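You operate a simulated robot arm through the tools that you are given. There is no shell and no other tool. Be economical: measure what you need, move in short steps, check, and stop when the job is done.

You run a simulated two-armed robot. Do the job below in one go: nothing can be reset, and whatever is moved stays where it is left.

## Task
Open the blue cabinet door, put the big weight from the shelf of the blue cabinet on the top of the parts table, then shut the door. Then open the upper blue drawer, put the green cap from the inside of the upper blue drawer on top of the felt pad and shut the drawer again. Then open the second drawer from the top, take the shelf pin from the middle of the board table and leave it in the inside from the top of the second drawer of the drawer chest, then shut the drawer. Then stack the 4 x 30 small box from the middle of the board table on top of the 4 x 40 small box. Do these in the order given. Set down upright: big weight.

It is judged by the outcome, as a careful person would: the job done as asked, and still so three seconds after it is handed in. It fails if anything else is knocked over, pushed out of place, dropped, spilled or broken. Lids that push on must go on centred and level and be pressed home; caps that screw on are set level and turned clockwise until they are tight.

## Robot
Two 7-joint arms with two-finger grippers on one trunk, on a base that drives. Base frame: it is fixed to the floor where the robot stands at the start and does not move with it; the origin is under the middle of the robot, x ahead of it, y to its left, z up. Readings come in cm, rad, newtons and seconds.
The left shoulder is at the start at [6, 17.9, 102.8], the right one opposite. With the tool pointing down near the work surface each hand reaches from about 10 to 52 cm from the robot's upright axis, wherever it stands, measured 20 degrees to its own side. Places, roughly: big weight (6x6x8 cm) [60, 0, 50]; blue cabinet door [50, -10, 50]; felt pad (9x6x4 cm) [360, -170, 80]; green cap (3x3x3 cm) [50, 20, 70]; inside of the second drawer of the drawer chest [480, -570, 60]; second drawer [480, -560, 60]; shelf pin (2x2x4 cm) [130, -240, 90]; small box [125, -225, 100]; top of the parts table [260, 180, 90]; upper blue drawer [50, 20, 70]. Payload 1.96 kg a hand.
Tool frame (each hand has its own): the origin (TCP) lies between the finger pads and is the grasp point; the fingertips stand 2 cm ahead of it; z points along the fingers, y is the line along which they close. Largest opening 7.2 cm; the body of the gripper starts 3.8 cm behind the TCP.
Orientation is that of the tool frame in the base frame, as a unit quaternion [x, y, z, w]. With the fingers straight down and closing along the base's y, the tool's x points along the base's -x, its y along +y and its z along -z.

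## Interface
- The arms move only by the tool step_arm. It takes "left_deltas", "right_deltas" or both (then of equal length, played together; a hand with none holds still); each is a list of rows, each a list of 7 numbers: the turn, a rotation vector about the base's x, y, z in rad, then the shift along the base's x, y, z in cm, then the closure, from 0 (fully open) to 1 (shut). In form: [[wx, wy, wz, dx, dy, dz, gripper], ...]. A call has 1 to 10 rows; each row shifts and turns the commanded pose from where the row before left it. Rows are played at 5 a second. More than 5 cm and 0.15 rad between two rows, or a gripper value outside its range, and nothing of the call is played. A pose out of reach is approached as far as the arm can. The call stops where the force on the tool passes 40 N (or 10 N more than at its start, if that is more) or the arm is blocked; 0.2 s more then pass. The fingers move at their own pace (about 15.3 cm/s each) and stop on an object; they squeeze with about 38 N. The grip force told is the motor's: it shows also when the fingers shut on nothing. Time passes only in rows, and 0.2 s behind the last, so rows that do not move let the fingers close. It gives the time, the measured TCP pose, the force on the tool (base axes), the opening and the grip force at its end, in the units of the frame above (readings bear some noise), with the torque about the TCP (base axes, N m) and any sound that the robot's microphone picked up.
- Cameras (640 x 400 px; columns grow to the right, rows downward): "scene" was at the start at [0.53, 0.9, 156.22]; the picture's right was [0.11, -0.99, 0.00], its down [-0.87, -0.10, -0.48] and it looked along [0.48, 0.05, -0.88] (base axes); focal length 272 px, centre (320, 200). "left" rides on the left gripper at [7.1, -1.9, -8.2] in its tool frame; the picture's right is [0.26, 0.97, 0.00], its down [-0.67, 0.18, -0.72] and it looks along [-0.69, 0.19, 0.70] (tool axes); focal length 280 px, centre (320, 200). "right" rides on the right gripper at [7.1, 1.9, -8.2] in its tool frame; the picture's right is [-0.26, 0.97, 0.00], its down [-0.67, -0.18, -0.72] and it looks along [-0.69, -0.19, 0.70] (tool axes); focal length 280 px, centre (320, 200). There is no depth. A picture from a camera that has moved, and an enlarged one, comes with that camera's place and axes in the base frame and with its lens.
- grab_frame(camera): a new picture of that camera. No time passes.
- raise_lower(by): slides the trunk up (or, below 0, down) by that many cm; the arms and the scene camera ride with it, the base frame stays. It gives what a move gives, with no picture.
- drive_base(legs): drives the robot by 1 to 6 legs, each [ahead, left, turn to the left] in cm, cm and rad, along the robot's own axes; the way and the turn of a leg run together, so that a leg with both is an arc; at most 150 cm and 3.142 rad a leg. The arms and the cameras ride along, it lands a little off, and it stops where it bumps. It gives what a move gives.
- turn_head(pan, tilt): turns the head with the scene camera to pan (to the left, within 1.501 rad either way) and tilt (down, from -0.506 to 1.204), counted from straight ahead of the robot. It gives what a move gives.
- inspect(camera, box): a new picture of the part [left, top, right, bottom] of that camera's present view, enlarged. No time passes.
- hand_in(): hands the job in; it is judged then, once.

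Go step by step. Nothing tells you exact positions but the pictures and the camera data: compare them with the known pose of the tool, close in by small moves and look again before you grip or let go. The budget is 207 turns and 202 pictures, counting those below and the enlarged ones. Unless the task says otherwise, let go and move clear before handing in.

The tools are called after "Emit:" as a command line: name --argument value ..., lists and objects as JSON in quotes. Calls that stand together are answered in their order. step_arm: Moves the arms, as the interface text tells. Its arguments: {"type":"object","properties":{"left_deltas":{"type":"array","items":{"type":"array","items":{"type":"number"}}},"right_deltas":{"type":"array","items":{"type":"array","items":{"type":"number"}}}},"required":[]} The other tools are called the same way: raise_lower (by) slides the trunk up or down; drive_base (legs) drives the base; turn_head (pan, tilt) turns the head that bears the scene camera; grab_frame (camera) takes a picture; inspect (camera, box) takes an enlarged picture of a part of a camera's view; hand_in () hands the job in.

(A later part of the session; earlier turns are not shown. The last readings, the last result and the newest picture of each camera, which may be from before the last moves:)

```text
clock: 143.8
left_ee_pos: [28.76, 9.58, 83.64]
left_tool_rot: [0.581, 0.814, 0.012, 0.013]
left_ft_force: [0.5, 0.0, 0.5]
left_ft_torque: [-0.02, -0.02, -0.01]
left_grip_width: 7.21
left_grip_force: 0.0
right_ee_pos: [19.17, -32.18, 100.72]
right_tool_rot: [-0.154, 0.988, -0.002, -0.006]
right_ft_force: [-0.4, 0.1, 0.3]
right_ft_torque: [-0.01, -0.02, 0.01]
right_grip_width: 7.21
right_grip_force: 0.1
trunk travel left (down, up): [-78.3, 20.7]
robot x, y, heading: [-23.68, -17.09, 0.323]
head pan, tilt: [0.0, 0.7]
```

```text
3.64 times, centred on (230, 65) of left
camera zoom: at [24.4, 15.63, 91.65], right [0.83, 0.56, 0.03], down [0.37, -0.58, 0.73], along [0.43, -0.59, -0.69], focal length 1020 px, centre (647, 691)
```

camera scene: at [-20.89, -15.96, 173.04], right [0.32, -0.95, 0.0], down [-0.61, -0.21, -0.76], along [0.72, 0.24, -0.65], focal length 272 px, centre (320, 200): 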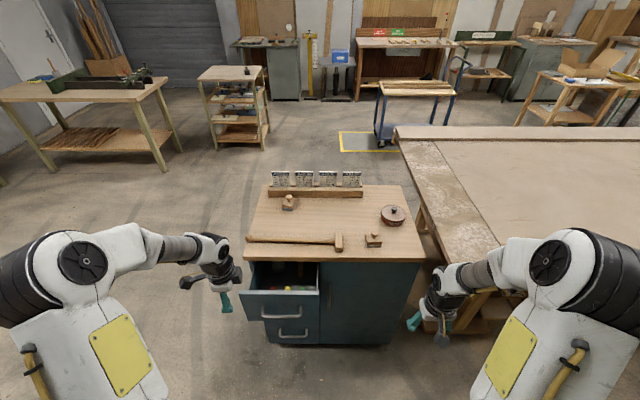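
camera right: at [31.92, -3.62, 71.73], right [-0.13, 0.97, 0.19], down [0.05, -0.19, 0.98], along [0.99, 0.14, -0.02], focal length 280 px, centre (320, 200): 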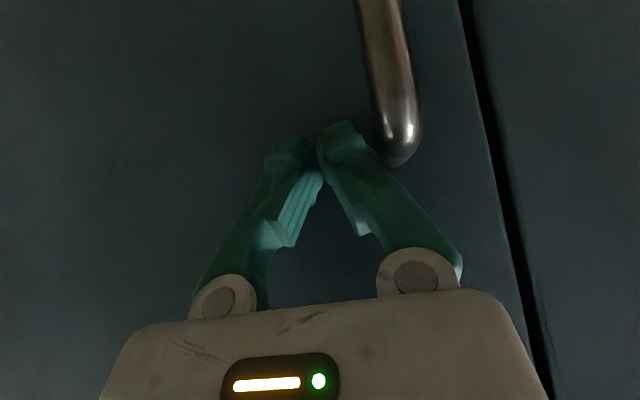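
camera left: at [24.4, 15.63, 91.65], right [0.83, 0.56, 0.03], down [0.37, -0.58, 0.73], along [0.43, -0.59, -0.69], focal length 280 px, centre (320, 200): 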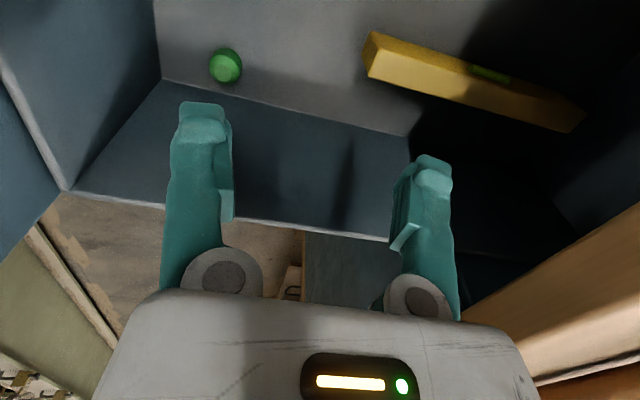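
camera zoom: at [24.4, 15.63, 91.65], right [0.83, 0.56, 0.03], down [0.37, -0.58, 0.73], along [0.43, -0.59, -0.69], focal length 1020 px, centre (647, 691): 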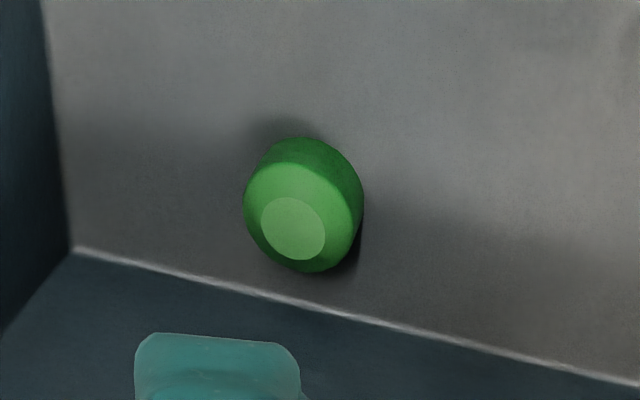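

The cap stands upright near the right wall, at about [23.8, 3.9], top z≈68.5. I lower the trunk by 8, lean the hand slightly and centre above it.

Emit:
raise_lower --by -8

Emit:
step_arm --left_deltas '[[-0.118, -0.04, 0, -1.6, -1.8, 0, 0.3], [-0.118, -0.04, 0, -1.7, -1.9, 0, 0.3], [0, 0, 0, -1.6, -1.8, 0, 0.3]]'

Emit:
grab_frame --camera "left"

Emit:
inspect --camera "scene" --box '[220, 220, 360, 340]'

```text
clock: 145.0
left_ee_pos: [28.85, 9.63, 75.65]
left_tool_rot: [0.581, 0.814, 0.013, 0.013]
left_ft_force: [0.0, -0.1, -0.1]
left_ft_torque: [0.0, 0.01, 0.04]
left_grip_width: 7.18
left_grip_force: 0.1
right_ee_pos: [19.15, -32.26, 92.81]
right_tool_rot: [-0.155, 0.988, -0.002, -0.006]
right_ft_force: [0.0, -0.9, 0.2]
right_ft_torque: [0.03, -0.02, 0.02]
right_grip_width: 7.16
right_grip_force: 0.0
trunk travel left (down, up): [-70.3, 28.7]
robot x, y, heading: [-23.5, -17.19, 0.326]
head pan, tilt: [0.0, 0.7]
```

```text
clock: 145.8
left_ee_pos: [23.84, 4.08, 75.69]
left_tool_rot: [0.574, 0.809, -0.059, 0.115]
left_ft_force: [-0.8, -0.7, -0.2]
left_ft_torque: [0.01, -0.04, 0.01]
left_grip_width: 5.04
left_grip_force: 0.1
right_ee_pos: [19.2, -32.32, 92.69]
right_tool_rot: [-0.154, 0.988, -0.001, -0.006]
right_ft_force: [0.7, 0.4, -1.0]
right_ft_torque: [0.0, 0.01, 0.01]
right_grip_width: 7.2
right_grip_force: 0.1
trunk travel left (down, up): [-70.3, 28.7]
robot x, y, heading: [-23.75, -17.02, 0.322]
head pan, tilt: [0.0, 0.7]
```

```text
109 pictures are left
camera left: at [18.93, 11.74, 81.81], right [0.83, 0.56, -0.03], down [0.3, -0.39, 0.87], along [0.48, -0.73, -0.49], focal length 280 px, centre (320, 200)
```

left: 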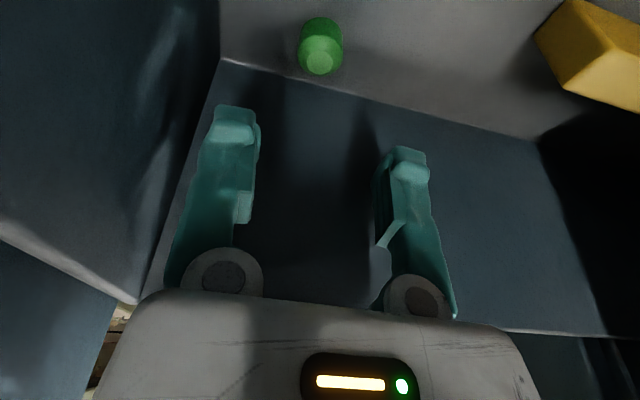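

```text
3.33 times, centred on (290, 280) of scene
camera zoom: at [-21.05, -16.11, 162.04], right [0.32, -0.95, 0.0], down [-0.61, -0.21, -0.77], along [0.72, 0.25, -0.64], focal length 907 px, centre (420, -67)
```

zoom: 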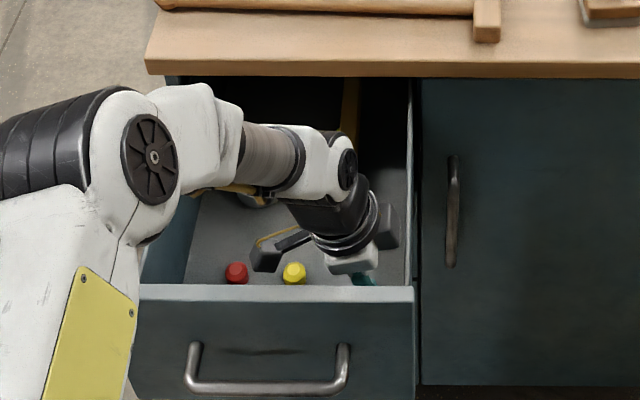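

Lined up: straight down 7.2 cm, then close.

Emit:
step_arm --left_deltas '[[0, 0, 0, 0, 0, -2, 0.3], [0, 0, 0, 0, 0, -2, 0.3], [0, 0, 0, 0, 0, -1.7, 0.3], [0, 0, 0, 0, 0, -1.4, 0.3], [0, 0, 0, 0, 0, 0, 1], [0, 0, 0, 0, 0, 0, 1], [0, 0, 0, 0, 0, 0, 1]]'

Emit:
grab_frame --camera "left"

```text
clock: 147.4
left_ee_pos: [24.0, 3.88, 68.52]
left_tool_rot: [0.574, 0.808, -0.061, 0.114]
left_ft_force: [0.4, 0.0, -0.1]
left_ft_torque: [0.02, 0.0, 0.0]
left_grip_width: 1.98
left_grip_force: 37.9
right_ee_pos: [19.22, -32.24, 92.66]
right_tool_rot: [-0.155, 0.988, -0.002, -0.006]
right_ft_force: [0.7, 0.2, -0.2]
right_ft_torque: [0.0, -0.01, 0.02]
right_grip_width: 7.2
right_grip_force: 0.0
trunk travel left (down, up): [-70.3, 28.7]
robot x, y, heading: [-23.55, -17.01, 0.325]
head pan, tilt: [0.0, 0.7]
```

```text
107 pictures are left
camera left: at [18.97, 11.56, 74.51], right [0.83, 0.56, -0.03], down [0.3, -0.39, 0.87], along [0.48, -0.73, -0.49], focal length 280 px, centre (320, 200)
```

left: 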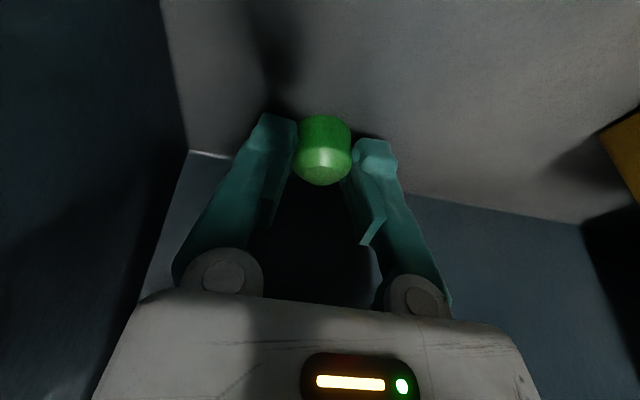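

Cap gripped. I lift it out.

Emit:
step_arm --left_deltas '[[0, 0, 0, 0, 0, 2, 1], [0, 0, 0, 0, 0.2, 3, 1], [0, 0, 0, 0, 0.2, 3, 1], [0, 0, 0, 0, 0.2, 3, 1], [0, 0, 0, 0, 0.2, 3, 1], [0, 0, 0, 0, 0.2, 3, 1], [0, 0, 0, 0, 0.2, 3, 1]]'

Emit:
raise_lower --by 18

Emit:
turn_head --pan -0.9 --tilt 0.3

Emit:
grab_frame --camera "scene"

Emit:
turn_head --pan -0.3 --tilt 0.3

Emit:
grab_frame --camera "scene"

```text
clock: 149.0
left_ee_pos: [24.11, 5.31, 88.64]
left_tool_rot: [0.574, 0.808, -0.061, 0.114]
left_ft_force: [-0.1, -0.1, -0.4]
left_ft_torque: [-0.04, 0.0, -0.02]
left_grip_width: 1.92
left_grip_force: 38.2
right_ee_pos: [19.13, -32.3, 92.58]
right_tool_rot: [-0.155, 0.988, -0.002, -0.006]
right_ft_force: [-0.2, 0.2, 0.1]
right_ft_torque: [0.01, -0.01, 0.0]
right_grip_width: 7.2
right_grip_force: 0.1
trunk travel left (down, up): [-70.3, 28.7]
robot x, y, heading: [-23.44, -16.97, 0.322]
head pan, tilt: [0.0, 0.7]
```

```text
clock: 151.0
left_ee_pos: [24.04, 5.38, 106.62]
left_tool_rot: [0.574, 0.809, -0.061, 0.113]
left_ft_force: [0.0, 0.1, 0.2]
left_ft_torque: [-0.01, 0.01, -0.03]
left_grip_width: 1.91
left_grip_force: 38.5
right_ee_pos: [19.13, -32.23, 110.68]
right_tool_rot: [-0.154, 0.988, -0.002, -0.006]
right_ft_force: [0.3, 0.8, 1.3]
right_ft_torque: [0.02, 0.0, 0.02]
right_grip_width: 7.21
right_grip_force: 0.0
trunk travel left (down, up): [-88.3, 10.7]
robot x, y, heading: [-23.84, -17.25, 0.327]
head pan, tilt: [0.0, 0.7]
```

```text
clock: 152.2
left_ee_pos: [24.1, 5.28, 106.72]
left_tool_rot: [0.574, 0.809, -0.06, 0.114]
left_ft_force: [-0.1, 0.2, 0.2]
left_ft_torque: [-0.03, 0.01, -0.01]
left_grip_width: 1.93
left_grip_force: 38.0
right_ee_pos: [19.14, -32.27, 110.57]
right_tool_rot: [-0.155, 0.988, -0.002, -0.006]
right_ft_force: [0.6, -0.2, -0.2]
right_ft_torque: [-0.01, 0.01, -0.04]
right_grip_width: 7.22
right_grip_force: 0.1
trunk travel left (down, up): [-88.3, 10.7]
robot x, y, heading: [-23.46, -16.9, 0.322]
head pan, tilt: [-0.901, 0.3]
```

```text
106 pictures are left
camera scene: at [-21.21, -23.76, 183.65], right [-0.54, -0.84, 0.0], down [-0.25, 0.16, -0.96], along [0.8, -0.52, -0.3], focal length 272 px, centre (320, 200)
```

scene: 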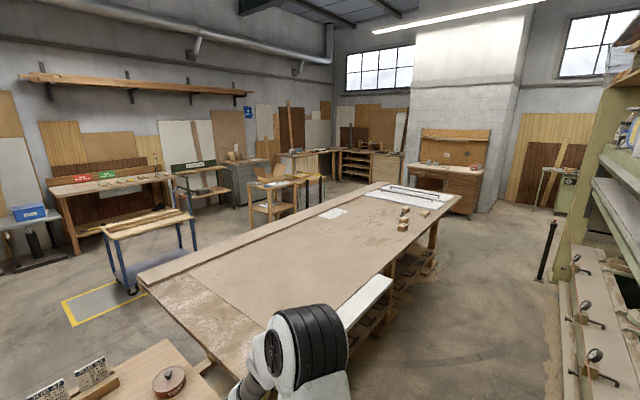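

```text
clock: 153.2
left_ee_pos: [24.07, 5.37, 106.7]
left_tool_rot: [0.574, 0.809, -0.06, 0.115]
left_ft_force: [0.4, 0.2, 0.5]
left_ft_torque: [-0.04, 0.01, 0.02]
left_grip_width: 1.95
left_grip_force: 38.0
right_ee_pos: [19.09, -32.3, 110.59]
right_tool_rot: [-0.155, 0.988, -0.002, -0.006]
right_ft_force: [-0.7, -0.6, 0.7]
right_ft_torque: [0.0, 0.0, -0.02]
right_grip_width: 7.21
right_grip_force: 0.0
trunk travel left (down, up): [-88.3, 10.7]
robot x, y, heading: [-23.3, -16.99, 0.325]
head pan, tilt: [-0.3, 0.3]
```

```text
105 pictures are left
camera scene: at [-19.74, -18.48, 183.65], right [0.03, -1.0, 0.0], down [-0.3, -0.01, -0.96], along [0.95, 0.02, -0.3], focal length 272 px, centre (320, 200)
```

scene: 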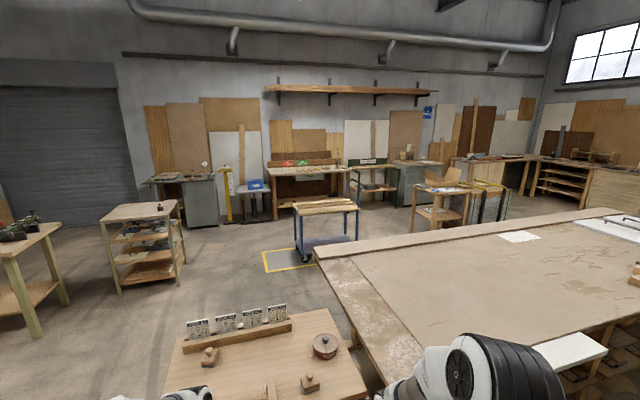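

Felt pad should be on the small table with the cardboard box, beyond the board table. I drive around the cabinet toward the gap by the trolley.

Emit:
drive_base --legs '[[0, 65, 0], [140, 0, 0], [50, 0, 0], [0, 0, -1.14], [90, 0, 0]]'

Emit:
turn_head --pan 0 --tilt 0.5

Emit:
grab_frame --camera "scene"

```text
clock: 173.0
left_ee_pos: [238.96, 3.48, 106.66]
left_tool_rot: [0.918, 0.375, -0.111, 0.065]
left_ft_force: [0.0, 0.7, -0.3]
left_ft_torque: [0.03, 0.01, -0.02]
left_grip_width: 2.04
left_grip_force: 38.5
right_ee_pos: [202.69, -8.01, 110.59]
right_tool_rot: [0.399, 0.917, 0.002, -0.006]
right_ft_force: [-0.3, -0.7, 0.7]
right_ft_torque: [-0.02, -0.01, 0.01]
right_grip_width: 7.21
right_grip_force: 0.0
trunk travel left (down, up): [-88.3, 10.7]
robot x, y, heading: [198.09, 37.04, -0.809]
head pan, tilt: [-0.3, 0.3]
```

```text
clock: 173.8
left_ee_pos: [238.88, 3.36, 106.66]
left_tool_rot: [0.918, 0.375, -0.112, 0.064]
left_ft_force: [0.7, -0.3, -0.8]
left_ft_torque: [-0.03, 0.03, 0.01]
left_grip_width: 2.04
left_grip_force: 38.1
right_ee_pos: [202.79, -8.09, 110.63]
right_tool_rot: [0.399, 0.917, 0.002, -0.006]
right_ft_force: [0.1, 0.5, 0.2]
right_ft_torque: [-0.01, 0.02, -0.04]
right_grip_width: 7.19
right_grip_force: 0.1
trunk travel left (down, up): [-88.3, 10.7]
robot x, y, heading: [198.51, 36.92, -0.805]
head pan, tilt: [0.0, 0.499]
```

```text
104 pictures are left
camera scene: at [200.68, 34.87, 181.81], right [-0.72, -0.69, 0.0], down [-0.33, 0.35, -0.88], along [0.61, -0.63, -0.48], focal length 272 px, centre (320, 200)
```

scene: 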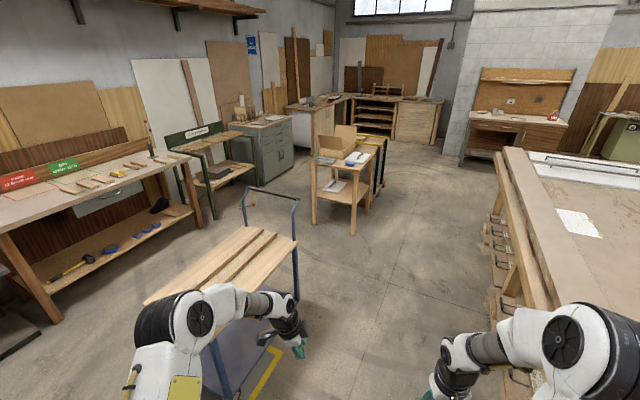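

I plan through the corridor between trolley and board table, then turn toward the small table.

Emit:
drive_base --legs '[[0, 0, -0.33], [113, 0, 0], [0, 0, -0.125], [110, 0, 0], [0, 0, 1.3]]'

Emit:
grab_frame --camera "scene"

```text
clock: 189.7
left_ee_pos: [332.12, -160.81, 106.68]
left_tool_rot: [0.676, 0.725, -0.074, 0.107]
left_ft_force: [0.0, 0.1, 0.0]
left_ft_torque: [0.01, 0.01, 0.0]
left_grip_width: 2.04
left_grip_force: 38.1
right_ee_pos: [317.4, -195.9, 110.69]
right_tool_rot: [-0.021, 1.0, -0.002, -0.006]
right_ft_force: [-0.1, -0.6, -0.4]
right_ft_torque: [-0.02, 0.01, 0.0]
right_grip_width: 7.2
right_grip_force: 0.0
trunk travel left (down, up): [-88.3, 10.7]
robot x, y, heading: [280.65, -169.96, 0.061]
head pan, tilt: [0.0, 0.499]
```

```text
103 pictures are left
camera scene: at [283.51, -169.32, 181.81], right [0.06, -1.0, 0.0], down [-0.48, -0.03, -0.88], along [0.88, 0.05, -0.48], focal length 272 px, centre (320, 200)
```

scene: 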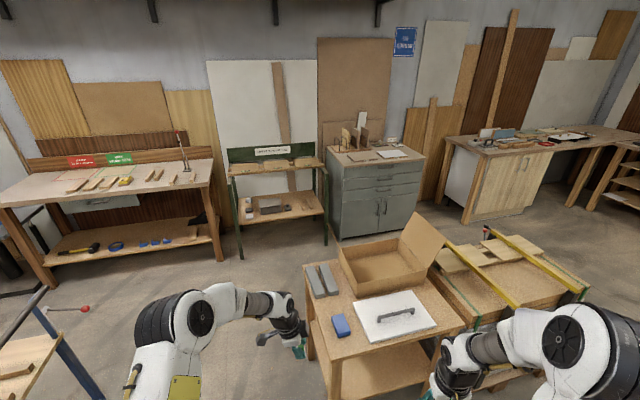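

Emit:
inspect --camera "scene" --box '[290, 240, 470, 370]'

```text
3.08 times, centred on (380, 305) of scene
camera zoom: at [283.51, -169.32, 181.81], right [0.06, -1.0, 0.0], down [-0.48, -0.03, -0.88], along [0.88, 0.05, -0.48], focal length 837 px, centre (135, -123)
```

zoom: 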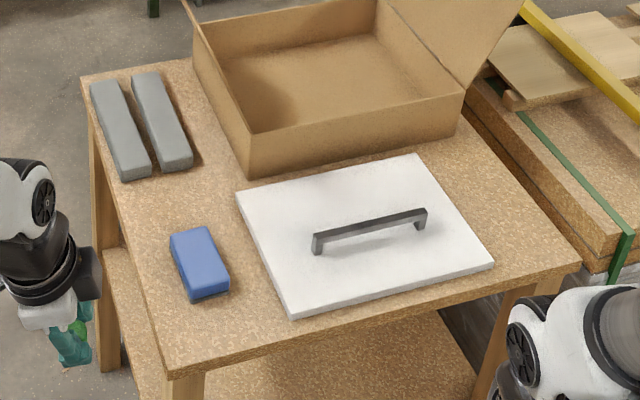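

The felt pad is the blue block, at about [359, -173], top z≈82. I drive closer so the left hand is above it.

Emit:
drive_base --legs '[[24, -13, 0]]'

Emit:
grab_frame --camera "left"

Emit:
turn_head --pan 0 --tilt 0.8

Emit:
grab_frame --camera "scene"

```text
clock: 191.6
left_ee_pos: [356.77, -172.43, 106.65]
left_tool_rot: [0.678, 0.723, -0.075, 0.106]
left_ft_force: [0.0, -0.6, 0.1]
left_ft_torque: [0.01, 0.02, -0.02]
left_grip_width: 2.04
left_grip_force: 38.5
right_ee_pos: [342.02, -207.44, 110.79]
right_tool_rot: [-0.02, 1.0, -0.002, -0.005]
right_ft_force: [0.3, 0.8, -0.4]
right_ft_torque: [0.02, 0.03, -0.03]
right_grip_width: 7.19
right_grip_force: 0.0
trunk travel left (down, up): [-88.3, 10.7]
robot x, y, heading: [305.25, -181.34, 0.056]
head pan, tilt: [0.0, 0.499]
```

```text
101 pictures are left
camera left: at [354.02, -163.77, 112.71], right [0.95, 0.32, -0.03], down [0.18, -0.46, 0.87], along [0.26, -0.83, -0.49], focal length 280 px, centre (320, 200)
```

left: 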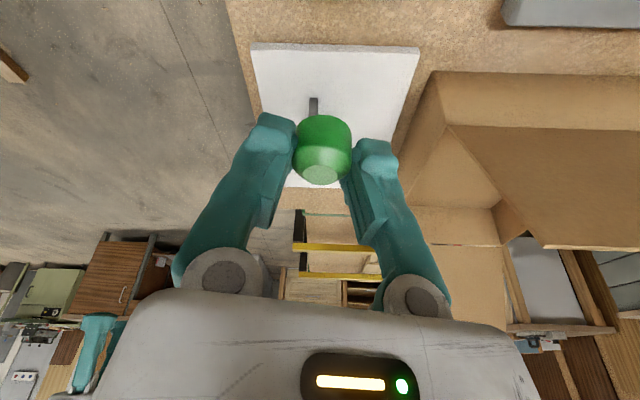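

```text
clock: 192.4
left_ee_pos: [356.91, -172.57, 106.64]
left_tool_rot: [0.678, 0.724, -0.076, 0.105]
left_ft_force: [0.3, -0.4, 0.3]
left_ft_torque: [-0.01, -0.01, 0.0]
left_grip_width: 2.02
left_grip_force: 38.1
right_ee_pos: [342.1, -207.46, 110.57]
right_tool_rot: [-0.02, 1.0, 0.0, -0.007]
right_ft_force: [-1.4, 0.0, 0.1]
right_ft_torque: [-0.02, 0.01, 0.02]
right_grip_width: 7.2
right_grip_force: 0.1
trunk travel left (down, up): [-88.3, 10.7]
robot x, y, heading: [305.14, -181.55, 0.053]
head pan, tilt: [0.0, 0.799]
```

```text
100 pictures are left
camera scene: at [307.3, -181.09, 179.22], right [0.06, -1.0, 0.0], down [-0.72, -0.04, -0.7], along [0.7, 0.04, -0.72], focal length 272 px, centre (320, 200)
```

scene: 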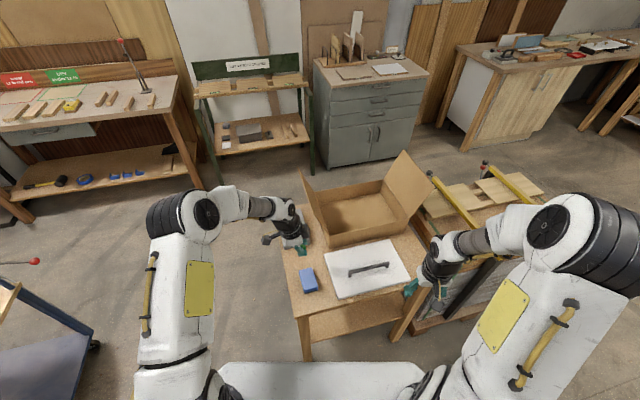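

Pad top centre ≈ [359.1, -174.0, 82]. I lower the trunk 14 and align above the pad.

Emit:
raise_lower --by -14

Emit:
step_arm --left_deltas '[[0, 0, 0, 1.0, -0.5, -1, 1], [0, 0, 0, 1.1, -0.6, -1, 1], [0, 0, 0, 0, 0, -2, 1]]'

Emit:
inspect --camera "scene" --box '[250, 210, 370, 310]'

Emit:
grab_frame --camera "left"

```text
clock: 194.1
left_ee_pos: [356.99, -172.48, 92.65]
left_tool_rot: [0.678, 0.724, -0.074, 0.105]
left_ft_force: [0.9, 0.7, 0.4]
left_ft_torque: [0.01, -0.01, 0.03]
left_grip_width: 2.08
left_grip_force: 38.5
right_ee_pos: [342.05, -207.48, 96.65]
right_tool_rot: [-0.021, 1.0, 0.0, -0.006]
right_ft_force: [-0.2, 0.7, -0.1]
right_ft_torque: [0.02, 0.02, -0.01]
right_grip_width: 7.21
right_grip_force: 0.2
trunk travel left (down, up): [-74.3, 24.7]
robot x, y, heading: [305.09, -181.07, 0.052]
head pan, tilt: [0.0, 0.799]
```

```text
clock: 194.8
left_ee_pos: [358.88, -173.96, 88.66]
left_tool_rot: [0.678, 0.724, -0.074, 0.105]
left_ft_force: [0.3, 0.2, -0.4]
left_ft_torque: [0.0, 0.02, -0.02]
left_grip_width: 2.06
left_grip_force: 38.5
right_ee_pos: [342.13, -207.45, 96.67]
right_tool_rot: [-0.02, 1.0, -0.001, -0.006]
right_ft_force: [0.3, 0.3, 0.2]
right_ft_torque: [0.02, -0.01, 0.02]
right_grip_width: 7.2
right_grip_force: 0.1
trunk travel left (down, up): [-74.3, 24.7]
robot x, y, heading: [304.83, -181.03, 0.056]
head pan, tilt: [0.0, 0.799]
```

```text
4.00 times, centred on (310, 260) of scene
camera zoom: at [307.24, -181.02, 165.22], right [0.06, -1.0, 0.0], down [-0.72, -0.04, -0.7], along [0.7, 0.04, -0.72], focal length 1089 px, centre (360, -40)
```

zoom: 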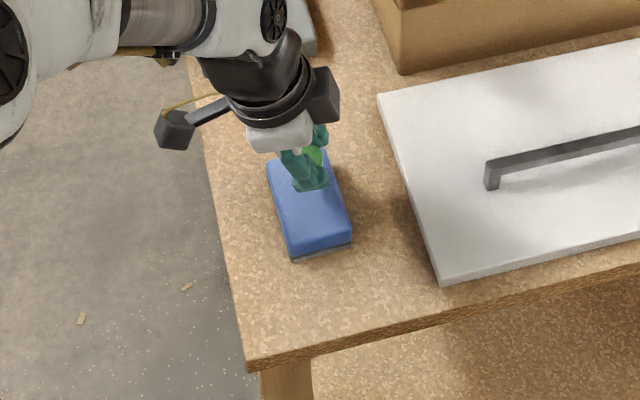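

```text
98 pictures are left
camera left: at [356.18, -165.12, 94.62], right [0.95, 0.32, -0.03], down [0.19, -0.46, 0.87], along [0.26, -0.83, -0.49], focal length 280 px, centre (320, 200)
```

left: 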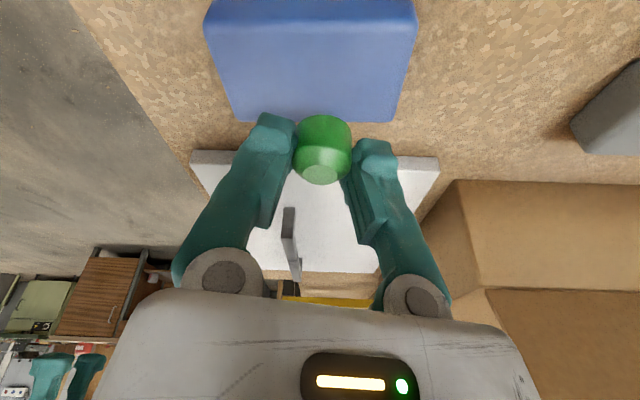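

Cap is centred over the pad. I lower the last 4 cm.

Emit:
step_arm --left_deltas '[[0, 0, 0, -0.1, 0, -1, 1], [0, 0, 0, -0.1, 0, -1, 1], [0, 0, 0, -0.1, 0, -0.8, 1], [0, 0, 0, 0, 0, -0.6, 1], [0, 0, 0, 0, 0, -0.5, 1]]'

Emit:
grab_frame --camera "left"

```text
clock: 196.2
left_ee_pos: [358.71, -173.7, 85.31]
left_tool_rot: [0.677, 0.724, -0.072, 0.112]
left_ft_force: [-4.4, -1.1, 21.9]
left_ft_torque: [-0.02, 0.15, -0.02]
left_grip_width: 2.06
left_grip_force: 37.9
right_ee_pos: [341.82, -207.39, 96.79]
right_tool_rot: [-0.02, 1.0, 0.0, -0.005]
right_ft_force: [-0.8, 0.4, -0.3]
right_ft_torque: [-0.01, 0.02, -0.02]
right_grip_width: 7.17
right_grip_force: 0.0
trunk travel left (down, up): [-74.3, 24.7]
robot x, y, heading: [304.93, -181.15, 0.052]
head pan, tilt: [0.0, 0.799]
stopped in row 5 (left hand): the force on the tool passed its limit at 45 N (the readings are from after the stop); the commanded pose is now the measured one
```

```text
97 pictures are left
camera left: at [355.9, -164.94, 91.25], right [0.95, 0.32, -0.02], down [0.18, -0.46, 0.87], along [0.27, -0.83, -0.49], focal length 280 px, centre (320, 200)
```

left: 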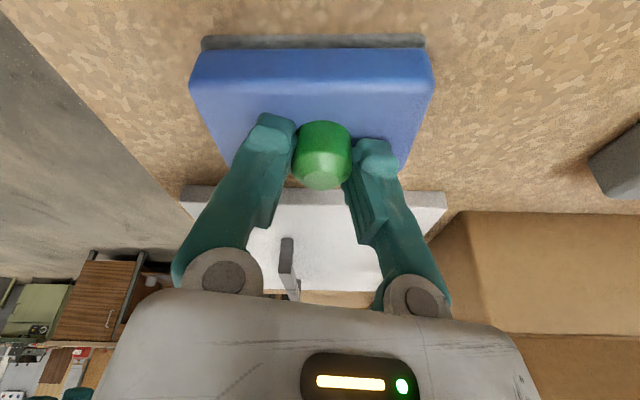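

Cap rests on the pad. I ease, open and lift away.

Emit:
step_arm --left_deltas '[[0, 0, 0, 0, 0, 0.3, 1], [0, 0, 0, 0, 0, 0, 0.5], [0, 0, 0, 0, 0, 0, 0.4], [0, 0, 0, 0, 0.3, 1.5, 0.4], [0, 0, 0, 0, 0.6, 2.5, 0.4], [0, 0, 0, 0, 0.6, 3, 0.4], [0, 0, 0, 0, 0.6, 3, 0.4], [0, 0, 0, 0, 0.6, 3, 0.4]]'

Emit:
inspect --camera "scene" --box '[250, 210, 370, 310]'

Emit:
grab_frame --camera "left"

```text
clock: 198.0
left_ee_pos: [358.71, -170.97, 98.26]
left_tool_rot: [0.677, 0.724, -0.072, 0.109]
left_ft_force: [0.3, 0.4, -0.7]
left_ft_torque: [-0.01, 0.01, -0.01]
left_grip_width: 4.32
left_grip_force: 0.0
right_ee_pos: [342.06, -207.49, 96.59]
right_tool_rot: [-0.02, 1.0, -0.001, -0.006]
right_ft_force: [-0.1, 0.2, 0.5]
right_ft_torque: [-0.04, 0.03, 0.0]
right_grip_width: 7.21
right_grip_force: 0.1
trunk travel left (down, up): [-74.3, 24.7]
robot x, y, heading: [305.34, -181.4, 0.056]
head pan, tilt: [0.0, 0.799]
```

```text
4.00 times, centred on (310, 260) of scene
camera zoom: at [307.13, -181.02, 165.21], right [0.06, -1.0, 0.0], down [-0.72, -0.04, -0.7], along [0.7, 0.04, -0.72], focal length 1089 px, centre (360, -40)
```

zoom: 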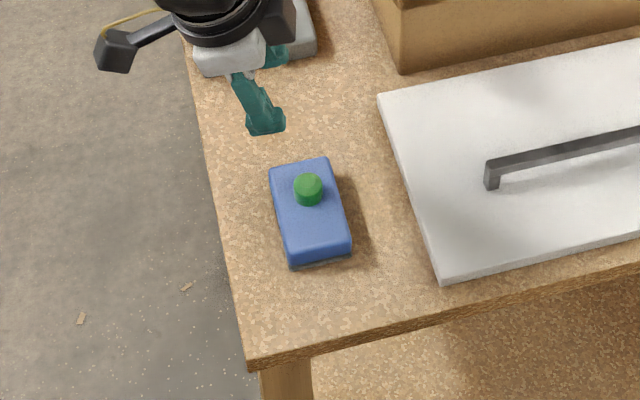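

```text
95 pictures are left
camera left: at [355.93, -162.09, 104.26], right [0.95, 0.32, -0.03], down [0.18, -0.46, 0.87], along [0.27, -0.83, -0.49], focal length 280 px, centre (320, 200)
```

left: 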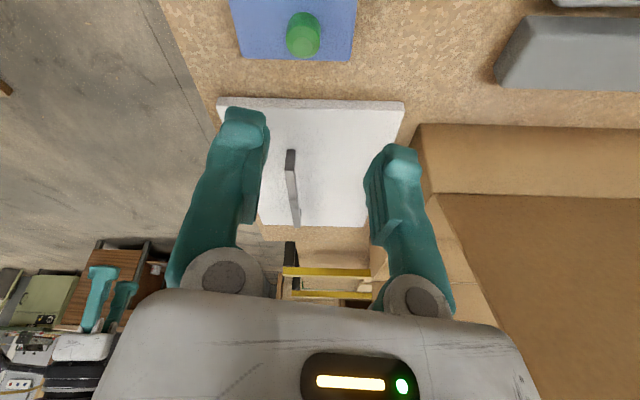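

The cap stands on the pad. I retrace the route back to the cabinet.

Emit:
raise_lower --by 14

Emit:
drive_base --legs '[[-24, 13, 0], [0, 0, -1.3], [-110, 0, 0], [0, 0, 0.125], [-113, 0, 0], [0, 0, 0.33]]'

Emit:
grab_frame --camera "scene"

```text
clock: 199.7
left_ee_pos: [358.82, -170.87, 112.27]
left_tool_rot: [0.677, 0.724, -0.072, 0.109]
left_ft_force: [0.8, 0.3, -0.4]
left_ft_torque: [0.0, -0.02, -0.03]
left_grip_width: 4.32
left_grip_force: 0.2
right_ee_pos: [342.07, -207.38, 110.6]
right_tool_rot: [-0.02, 1.0, -0.002, -0.006]
right_ft_force: [-0.5, 0.3, -0.3]
right_ft_torque: [0.01, 0.03, -0.02]
right_grip_width: 7.23
right_grip_force: 0.1
trunk travel left (down, up): [-88.3, 10.7]
robot x, y, heading: [304.71, -181.59, 0.056]
head pan, tilt: [0.0, 0.799]
```

```text
clock: 216.9
left_ee_pos: [243.51, 1.87, 112.27]
left_tool_rot: [0.919, 0.372, -0.11, 0.068]
left_ft_force: [-0.3, -0.1, 0.2]
left_ft_torque: [0.03, -0.02, 0.01]
left_grip_width: 4.32
left_grip_force: 0.0
right_ee_pos: [204.92, -9.03, 110.65]
right_tool_rot: [0.403, 0.915, 0.002, -0.007]
right_ft_force: [0.8, 0.7, -0.5]
right_ft_torque: [-0.03, -0.02, -0.02]
right_grip_width: 7.21
right_grip_force: 0.0
trunk travel left (down, up): [-88.3, 10.7]
robot x, y, heading: [201.06, 36.12, -0.816]
head pan, tilt: [0.0, 0.799]
```

```text
94 pictures are left
camera scene: at [202.41, 34.73, 179.21], right [-0.73, -0.69, 0.0], down [-0.49, 0.52, -0.7], along [0.48, -0.51, -0.72], focal length 272 px, centre (320, 200)
```

scene: 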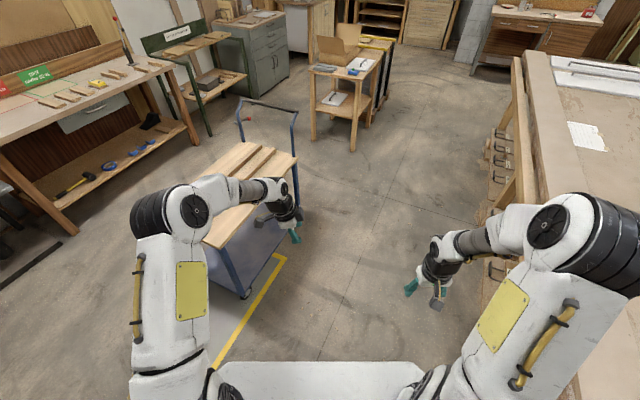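

Emit:
drive_base --legs '[[-90, 0, 0], [0, 0, 1.141], [-140, 0, 0], [-48, 0, 0]]'

Emit:
grab_frame --camera "scene"

```text
clock: 233.6
left_ee_pos: [11.95, 61.79, 112.24]
left_tool_rot: [0.552, 0.824, -0.055, 0.118]
left_ft_force: [1.1, -0.1, -0.1]
left_ft_torque: [0.02, 0.01, 0.01]
left_grip_width: 4.29
left_grip_force: 0.0
right_ee_pos: [7.75, 21.67, 110.61]
right_tool_rot: [-0.182, 0.983, -0.002, -0.006]
right_ft_force: [-0.3, -0.3, -0.4]
right_ft_torque: [0.0, 0.0, -0.02]
right_grip_width: 7.21
right_grip_force: 0.1
trunk travel left (down, up): [-88.3, 10.7]
robot x, y, heading: [-35.38, 34.22, 0.381]
head pan, tilt: [0.0, 0.799]
```

```text
93 pictures are left
camera scene: at [-33.68, 35.65, 179.21], right [0.37, -0.93, 0.0], down [-0.67, -0.27, -0.7], along [0.65, 0.26, -0.72], focal length 272 px, centre (320, 200)
```

scene: 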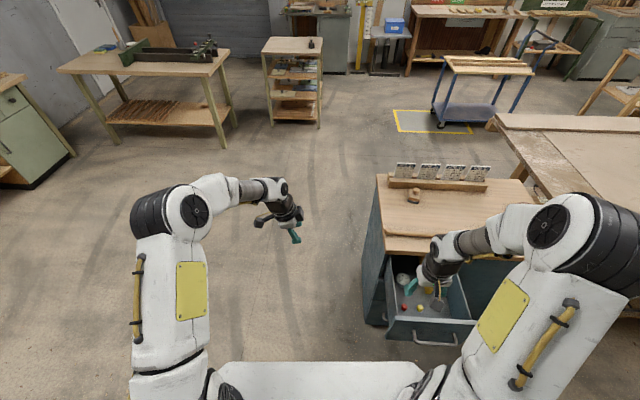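

Drawer still open. I position so that the right hand faces its panel, and pitch it 45° with fingers closed.

Emit:
drive_base --legs '[[-10, -13, -0.055]]'

Emit:
raise_lower --by -18

Emit:
step_arm --right_deltas '[[0.042, -0.124, 0, 0, 0, 0, 1], [0.042, -0.124, 0, 0, 0, 0, 1], [0.042, -0.124, 0, 0, 0, 0, 1], [0.042, -0.124, 0, 0, 0, 0, 1], [0.042, -0.124, 0, 0, 0, 0, 1], [0.042, -0.124, 0, 0, 0, 0, 1]]'

Emit:
grab_frame --camera "scene"

Emit:
grab_frame --camera "right"

```text
clock: 235.0
left_ee_pos: [8.63, 43.86, 112.18]
left_tool_rot: [0.572, 0.809, -0.058, 0.118]
left_ft_force: [-0.5, -0.2, 0.6]
left_ft_torque: [-0.01, -0.03, -0.01]
left_grip_width: 4.32
left_grip_force: 0.0
right_ee_pos: [2.24, 4.06, 110.6]
right_tool_rot: [-0.155, 0.988, -0.003, -0.006]
right_ft_force: [0.1, 0.8, -0.5]
right_ft_torque: [-0.03, 0.05, -0.02]
right_grip_width: 7.2
right_grip_force: 0.0
trunk travel left (down, up): [-88.3, 10.7]
robot x, y, heading: [-40.43, 19.17, 0.326]
head pan, tilt: [0.0, 0.799]
```

```text
clock: 237.0
left_ee_pos: [8.63, 43.81, 94.25]
left_tool_rot: [0.574, 0.809, -0.058, 0.117]
left_ft_force: [-1.1, 1.3, -0.6]
left_ft_torque: [0.01, -0.01, 0.0]
left_grip_width: 4.32
left_grip_force: 0.0
right_ee_pos: [2.33, 3.94, 92.65]
right_tool_rot: [-0.155, 0.988, -0.002, -0.005]
right_ft_force: [-0.7, 0.9, -0.5]
right_ft_torque: [0.0, 0.01, 0.01]
right_grip_width: 7.19
right_grip_force: 0.0
trunk travel left (down, up): [-70.3, 28.7]
robot x, y, heading: [-39.87, 19.32, 0.332]
head pan, tilt: [0.0, 0.799]
```

```text
clock: 238.4
left_ee_pos: [8.65, 43.61, 94.24]
left_tool_rot: [0.574, 0.809, -0.058, 0.117]
left_ft_force: [0.3, -0.4, 0.4]
left_ft_torque: [0.03, 0.01, 0.0]
left_grip_width: 4.31
left_grip_force: 0.0
right_ee_pos: [4.23, 3.37, 91.81]
right_tool_rot: [-0.144, 0.915, 0.065, 0.371]
right_ft_force: [0.9, 0.2, 0.3]
right_ft_torque: [-0.02, 0.01, 0.01]
right_grip_width: 0.0
right_grip_force: 29.0
right hand out of reach, approached as far as the arm can: row 5, 6
trunk travel left (down, up): [-70.3, 28.7]
robot x, y, heading: [-40.23, 19.3, 0.323]
head pan, tilt: [0.0, 0.799]
```

```text
92 pictures are left
camera scene: at [-38.25, 19.91, 161.22], right [0.32, -0.95, 0.0], down [-0.68, -0.23, -0.7], along [0.66, 0.22, -0.72], focal length 272 px, centre (320, 200)
```

scene: 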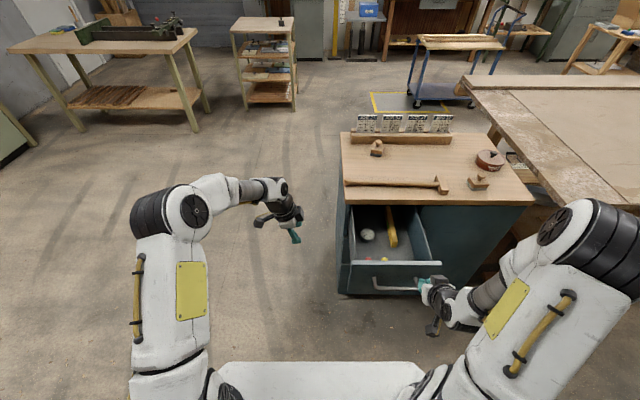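

```text
91 pictures are left
camera right: at [-6.56, 2.03, 92.66], right [-0.12, 0.97, 0.19], down [0.04, -0.19, 0.98], along [0.99, 0.13, -0.02], focal length 280 px, centre (320, 200)
```

right: 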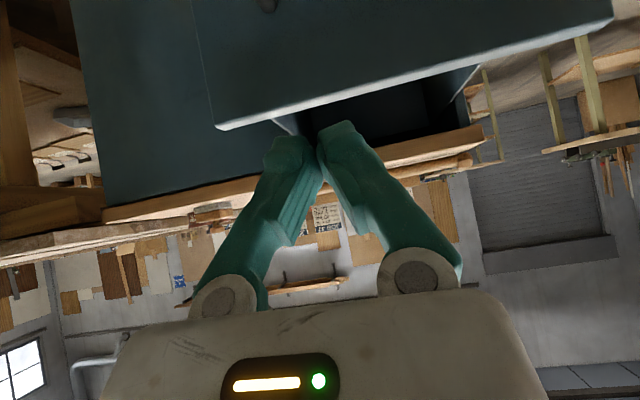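

I shift to the panel's middle, lower to just above the handle, and push forward.

Emit:
step_arm --right_deltas '[[0, 0, 0, -0.6, 1.9, -3, 1], [0, 0, 0, -0.6, 1.9, -3, 1], [0, 0, 0, -0.6, 1.9, -3, 1], [0, 0, 0, 2.08, 0.7, 0, 1], [0, 0, 0, 2.08, 0.7, 0, 1], [0, 0, 0, 2.08, 0.7, 0, 1], [0, 0, 0, 2.08, 0.7, 0, 1], [0, 0, 0, 2.08, 0.7, 0, 1], [0, 0, 0, 2.08, 0.7, 0, 1]]'

Emit:
grab_frame --camera "scene"

Emit:
grab_frame --camera "right"

```text
clock: 240.4
left_ee_pos: [8.6, 43.68, 94.24]
left_tool_rot: [0.573, 0.809, -0.057, 0.117]
left_ft_force: [0.3, 0.0, 0.4]
left_ft_torque: [-0.03, 0.01, 0.0]
left_grip_width: 4.3
left_grip_force: 0.1
right_ee_pos: [15.06, 13.43, 83.0]
right_tool_rot: [-0.144, 0.915, 0.064, 0.372]
right_ft_force: [-0.9, 0.1, 0.0]
right_ft_torque: [0.0, 0.01, 0.01]
right_grip_width: 0.02
right_grip_force: 29.5
trunk travel left (down, up): [-70.3, 28.7]
robot x, y, heading: [-40.17, 19.22, 0.325]
head pan, tilt: [0.0, 0.799]
```

```text
90 pictures are left
camera scene: at [-38.25, 20.01, 161.22], right [0.32, -0.95, 0.0], down [-0.68, -0.23, -0.7], along [0.66, 0.22, -0.72], focal length 272 px, centre (320, 200)
```

scene: 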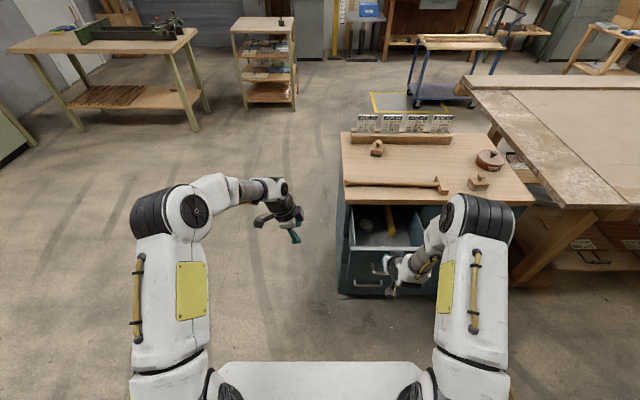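

```text
89 pictures are left
camera right: at [4.3, 12.05, 83.96], right [-0.12, 0.97, 0.19], down [0.04, -0.19, 0.98], along [0.99, 0.13, -0.02], focal length 280 px, centre (320, 200)
```

right: 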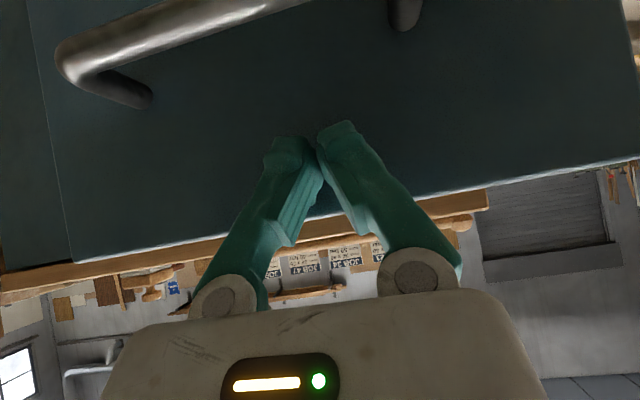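

The drawer is moving in. I continue pushing.

Emit:
step_arm --right_deltas '[[0, 0, 0, 2.08, 0.7, 0, 1], [0, 0, 0, 2.08, 0.7, 0, 1], [0, 0, 0, 2.08, 0.7, 0, 1], [0, 0, 0, 2.08, 0.7, 0, 1], [0, 0, 0, 2.08, 0.7, 0, 1], [0, 0, 0, 2.08, 0.7, 0, 1], [0, 0, 0, 2.08, 0.7, 0, 1], [0, 0, 0, 1.5, 0.5, 0, 1], [0, 0, 0, 1.5, 0.5, 0, 1], [0, 0, 0, 1.5, 0.5, 0, 1]]'

Emit:
grab_frame --camera "scene"

Emit:
grab_frame --camera "right"

```text
clock: 242.6
left_ee_pos: [8.6, 43.75, 94.16]
left_tool_rot: [0.573, 0.809, -0.057, 0.118]
left_ft_force: [0.2, 0.5, 0.1]
left_ft_torque: [0.03, 0.01, 0.0]
left_grip_width: 4.31
left_grip_force: 0.1
right_ee_pos: [34.01, 19.71, 82.63]
right_tool_rot: [-0.143, 0.915, 0.063, 0.372]
right_ft_force: [0.1, -0.2, -0.4]
right_ft_torque: [0.0, -0.03, 0.02]
right_grip_width: 0.0
right_grip_force: 29.7
trunk travel left (down, up): [-70.3, 28.7]
robot x, y, heading: [-40.32, 19.12, 0.324]
head pan, tilt: [0.0, 0.799]
```

```text
88 pictures are left
camera scene: at [-38.21, 19.99, 161.22], right [0.32, -0.95, 0.0], down [-0.68, -0.23, -0.7], along [0.66, 0.22, -0.72], focal length 272 px, centre (320, 200)
```

scene: 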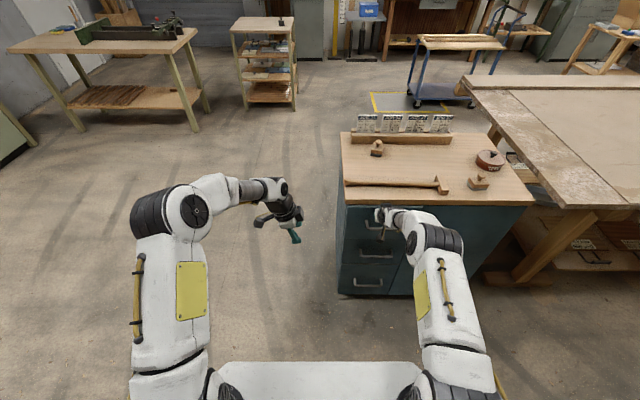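

```text
87 pictures are left
camera right: at [23.28, 18.36, 83.61], right [-0.12, 0.97, 0.19], down [0.04, -0.19, 0.98], along [0.99, 0.13, -0.02], focal length 280 px, centre (320, 200)
```

right: 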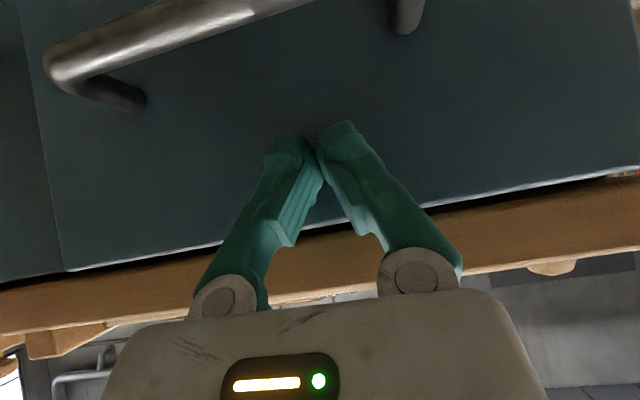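

Nearly shut; I push until it bottoms out.

Emit:
step_arm --right_deltas '[[0, 0, 0, 0.95, 0.32, 0, 1], [0, 0, 0, 0.95, 0.32, 0, 1], [0, 0, 0, 0.95, 0.32, 0, 1], [0, 0, 0, 0.95, 0.32, 0, 1], [0, 0, 0, 0.95, 0.32, 0, 1], [0, 0, 0, 0.95, 0.32, 0, 1]]'

Emit:
grab_frame --camera "right"

```text
clock: 243.3
left_ee_pos: [8.13, 43.4, 94.49]
left_tool_rot: [0.574, 0.808, -0.056, 0.118]
left_ft_force: [-0.1, -0.6, 0.1]
left_ft_torque: [-0.03, 0.0, 0.02]
left_grip_width: 4.32
left_grip_force: 0.0
right_ee_pos: [35.34, 20.37, 82.53]
right_tool_rot: [-0.144, 0.918, 0.062, 0.364]
right_ft_force: [-33.5, -9.7, 14.9]
right_ft_torque: [0.15, -0.09, 0.03]
right_grip_width: 0.59
right_grip_force: 29.4
trunk travel left (down, up): [-70.3, 28.7]
robot x, y, heading: [-40.47, 18.97, 0.325]
head pan, tilt: [0.0, 0.799]
stopped in row 3 (right hand): the force on the tool passed its limit at 56 N (the readings are from after the stop); the commanded pose is now the measured one
```

```text
86 pictures are left
camera right: at [24.61, 18.84, 83.57], right [-0.12, 0.97, 0.19], down [0.06, -0.18, 0.98], along [0.99, 0.13, -0.04], focal length 280 px, centre (320, 200)
```

right: 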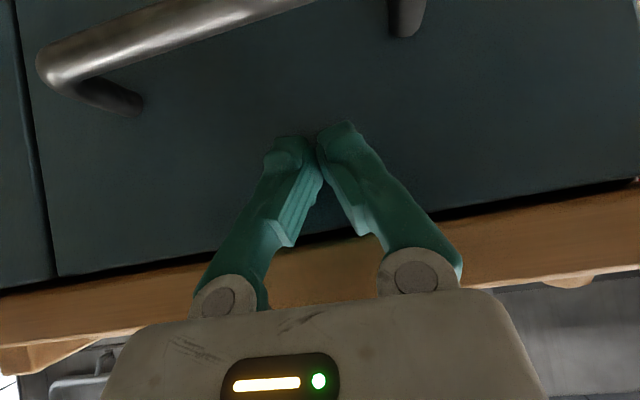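

Upper drawer shut. I retract the right hand, raise the trunk and set off toward the drawer chest by the known corridor.

Emit:
step_arm --right_deltas '[[0, 0, 0, -3.3, -1.2, 0, 1], [0, 0, 0, -3.3, -1.2, 0.5, 1], [-0.044, 0.123, 0, -3.3, -1.2, 1, 1], [-0.044, 0.123, 0, -3.3, -1.2, 1, 0], [-0.044, 0.123, 0, -3, -1.4, 1, 0], [-0.044, 0.123, 0, -3, -1.8, 1, 0], [-0.044, 0.123, 0, -3, -1.8, 1, 0], [-0.044, 0.123, 0, -3, -1.8, 1, 0], [0, 0, 0, -2, -1.8, 1, 0]]'

Emit:
raise_lower --by 18

Emit:
drive_base --legs '[[0, 26, 0], [140, 0, 0], [50, 0, 0], [0, 0, -1.14], [90, 0, 0], [0, 0, -0.33]]'

Emit:
turn_head --pan 0 --tilt 0.4

Emit:
grab_frame --camera "scene"

```text
clock: 245.3
left_ee_pos: [8.59, 43.57, 94.28]
left_tool_rot: [0.573, 0.809, -0.058, 0.118]
left_ft_force: [-0.1, 0.6, 0.1]
left_ft_torque: [0.03, 0.0, 0.01]
left_grip_width: 4.33
left_grip_force: 0.1
right_ee_pos: [8.81, 6.73, 89.68]
right_tool_rot: [-0.157, 0.987, -0.008, -0.012]
right_ft_force: [0.4, -1.2, 0.4]
right_ft_torque: [0.01, 0.01, 0.0]
right_grip_width: 7.22
right_grip_force: 0.0
trunk travel left (down, up): [-70.3, 28.7]
robot x, y, heading: [-40.22, 19.06, 0.326]
head pan, tilt: [0.0, 0.799]
```

```text
clock: 247.3
left_ee_pos: [8.73, 43.63, 112.3]
left_tool_rot: [0.574, 0.808, -0.057, 0.117]
left_ft_force: [0.3, 0.0, -0.3]
left_ft_torque: [0.02, -0.01, 0.01]
left_grip_width: 4.3
left_grip_force: 0.0
right_ee_pos: [8.83, 6.87, 107.4]
right_tool_rot: [-0.157, 0.987, -0.008, -0.013]
right_ft_force: [0.3, 0.5, 0.1]
right_ft_torque: [0.04, 0.01, -0.03]
right_grip_width: 7.17
right_grip_force: 0.1
trunk travel left (down, up): [-88.3, 10.7]
robot x, y, heading: [-40.44, 19.13, 0.327]
head pan, tilt: [0.0, 0.799]
```

```text
clock: 266.6
left_ee_pos: [223.33, -16.76, 112.26]
left_tool_rot: [0.969, 0.209, -0.121, 0.048]
left_ft_force: [-0.3, 0.0, 0.4]
left_ft_torque: [-0.01, 0.0, 0.02]
left_grip_width: 4.31
left_grip_force: 0.0
right_ee_pos: [186.9, -20.15, 107.56]
right_tool_rot: [0.551, 0.834, 0.003, -0.015]
right_ft_force: [-0.4, 0.8, -0.6]
right_ft_torque: [-0.01, 0.01, -0.01]
right_grip_width: 7.21
right_grip_force: 0.0
trunk travel left (down, up): [-88.3, 10.7]
robot x, y, heading: [194.76, 29.7, -1.155]
head pan, tilt: [0.0, 0.799]
```

```text
clock: 267.5
left_ee_pos: [223.43, -16.75, 112.2]
left_tool_rot: [0.969, 0.208, -0.122, 0.048]
left_ft_force: [0.5, 0.2, 0.2]
left_ft_torque: [-0.02, 0.03, 0.03]
left_grip_width: 4.33
left_grip_force: 0.0
right_ee_pos: [186.89, -20.22, 107.54]
right_tool_rot: [0.551, 0.835, 0.002, -0.016]
right_ft_force: [0.7, -0.3, 0.2]
right_ft_torque: [-0.03, 0.01, 0.0]
right_grip_width: 7.23
right_grip_force: 0.0
trunk travel left (down, up): [-88.3, 10.7]
robot x, y, heading: [194.74, 30.34, -1.154]
head pan, tilt: [0.0, 0.4]
```

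```text
85 pictures are left
camera scene: at [196.12, 27.02, 182.72], right [-0.92, -0.4, 0.0], down [-0.16, 0.36, -0.92], along [0.37, -0.84, -0.39], focal length 272 px, centre (320, 200)
```

scene: 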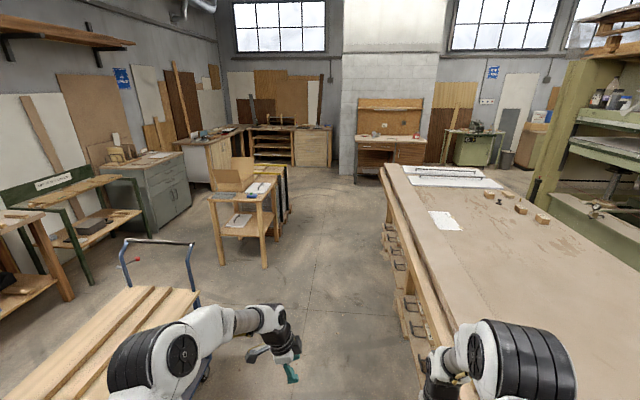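

The chest should be the light-wood unit at the far corner, straight ahead. I drive on through the corridor.

Emit:
drive_base --legs '[[0, 12, 0], [140, 0, 0], [140, 0, 0], [120, 0, 0]]'

Emit:
grab_frame --camera "scene"

```text
clock: 287.6
left_ee_pos: [392.13, -380.62, 112.25]
left_tool_rot: [0.972, 0.198, -0.121, 0.047]
left_ft_force: [-0.1, 0.3, 0.4]
left_ft_torque: [0.0, 0.01, 0.03]
left_grip_width: 4.33
left_grip_force: 0.0
right_ee_pos: [355.59, -382.85, 107.61]
right_tool_rot: [0.56, 0.828, 0.002, -0.016]
right_ft_force: [-0.2, -0.3, -0.8]
right_ft_torque: [0.02, 0.03, 0.0]
right_grip_width: 7.22
right_grip_force: 0.2
trunk travel left (down, up): [-88.3, 10.7]
robot x, y, heading: [364.59, -333.5, -1.18]
head pan, tilt: [0.0, 0.4]
```

```text
84 pictures are left
camera scene: at [365.95, -336.1, 182.73], right [-0.92, -0.38, 0.0], down [-0.15, 0.36, -0.92], along [0.35, -0.85, -0.39], focal length 272 px, centre (320, 200)
```

scene: 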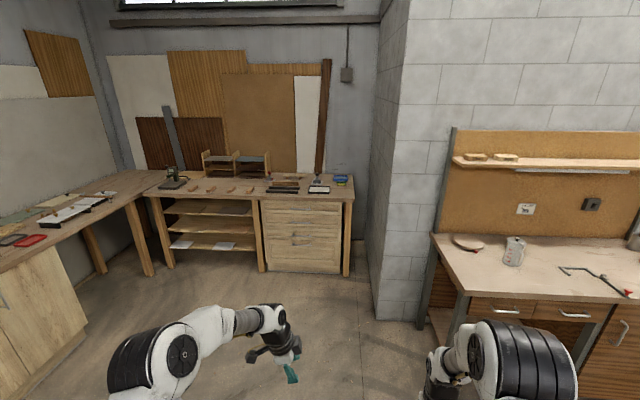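

Emit:
inspect --camera "scene" --box '[240, 170, 370, 285]'

```text
3.48 times, centred on (305, 228) of scene
camera zoom: at [365.95, -336.1, 182.73], right [-0.92, -0.38, 0.0], down [-0.15, 0.36, -0.92], along [0.35, -0.85, -0.39], focal length 947 px, centre (372, 104)
```

zoom: 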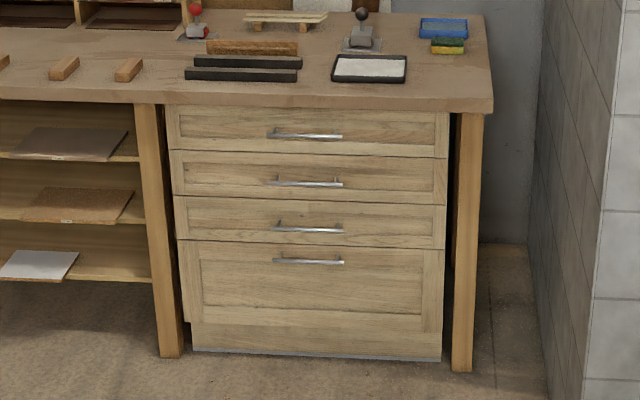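

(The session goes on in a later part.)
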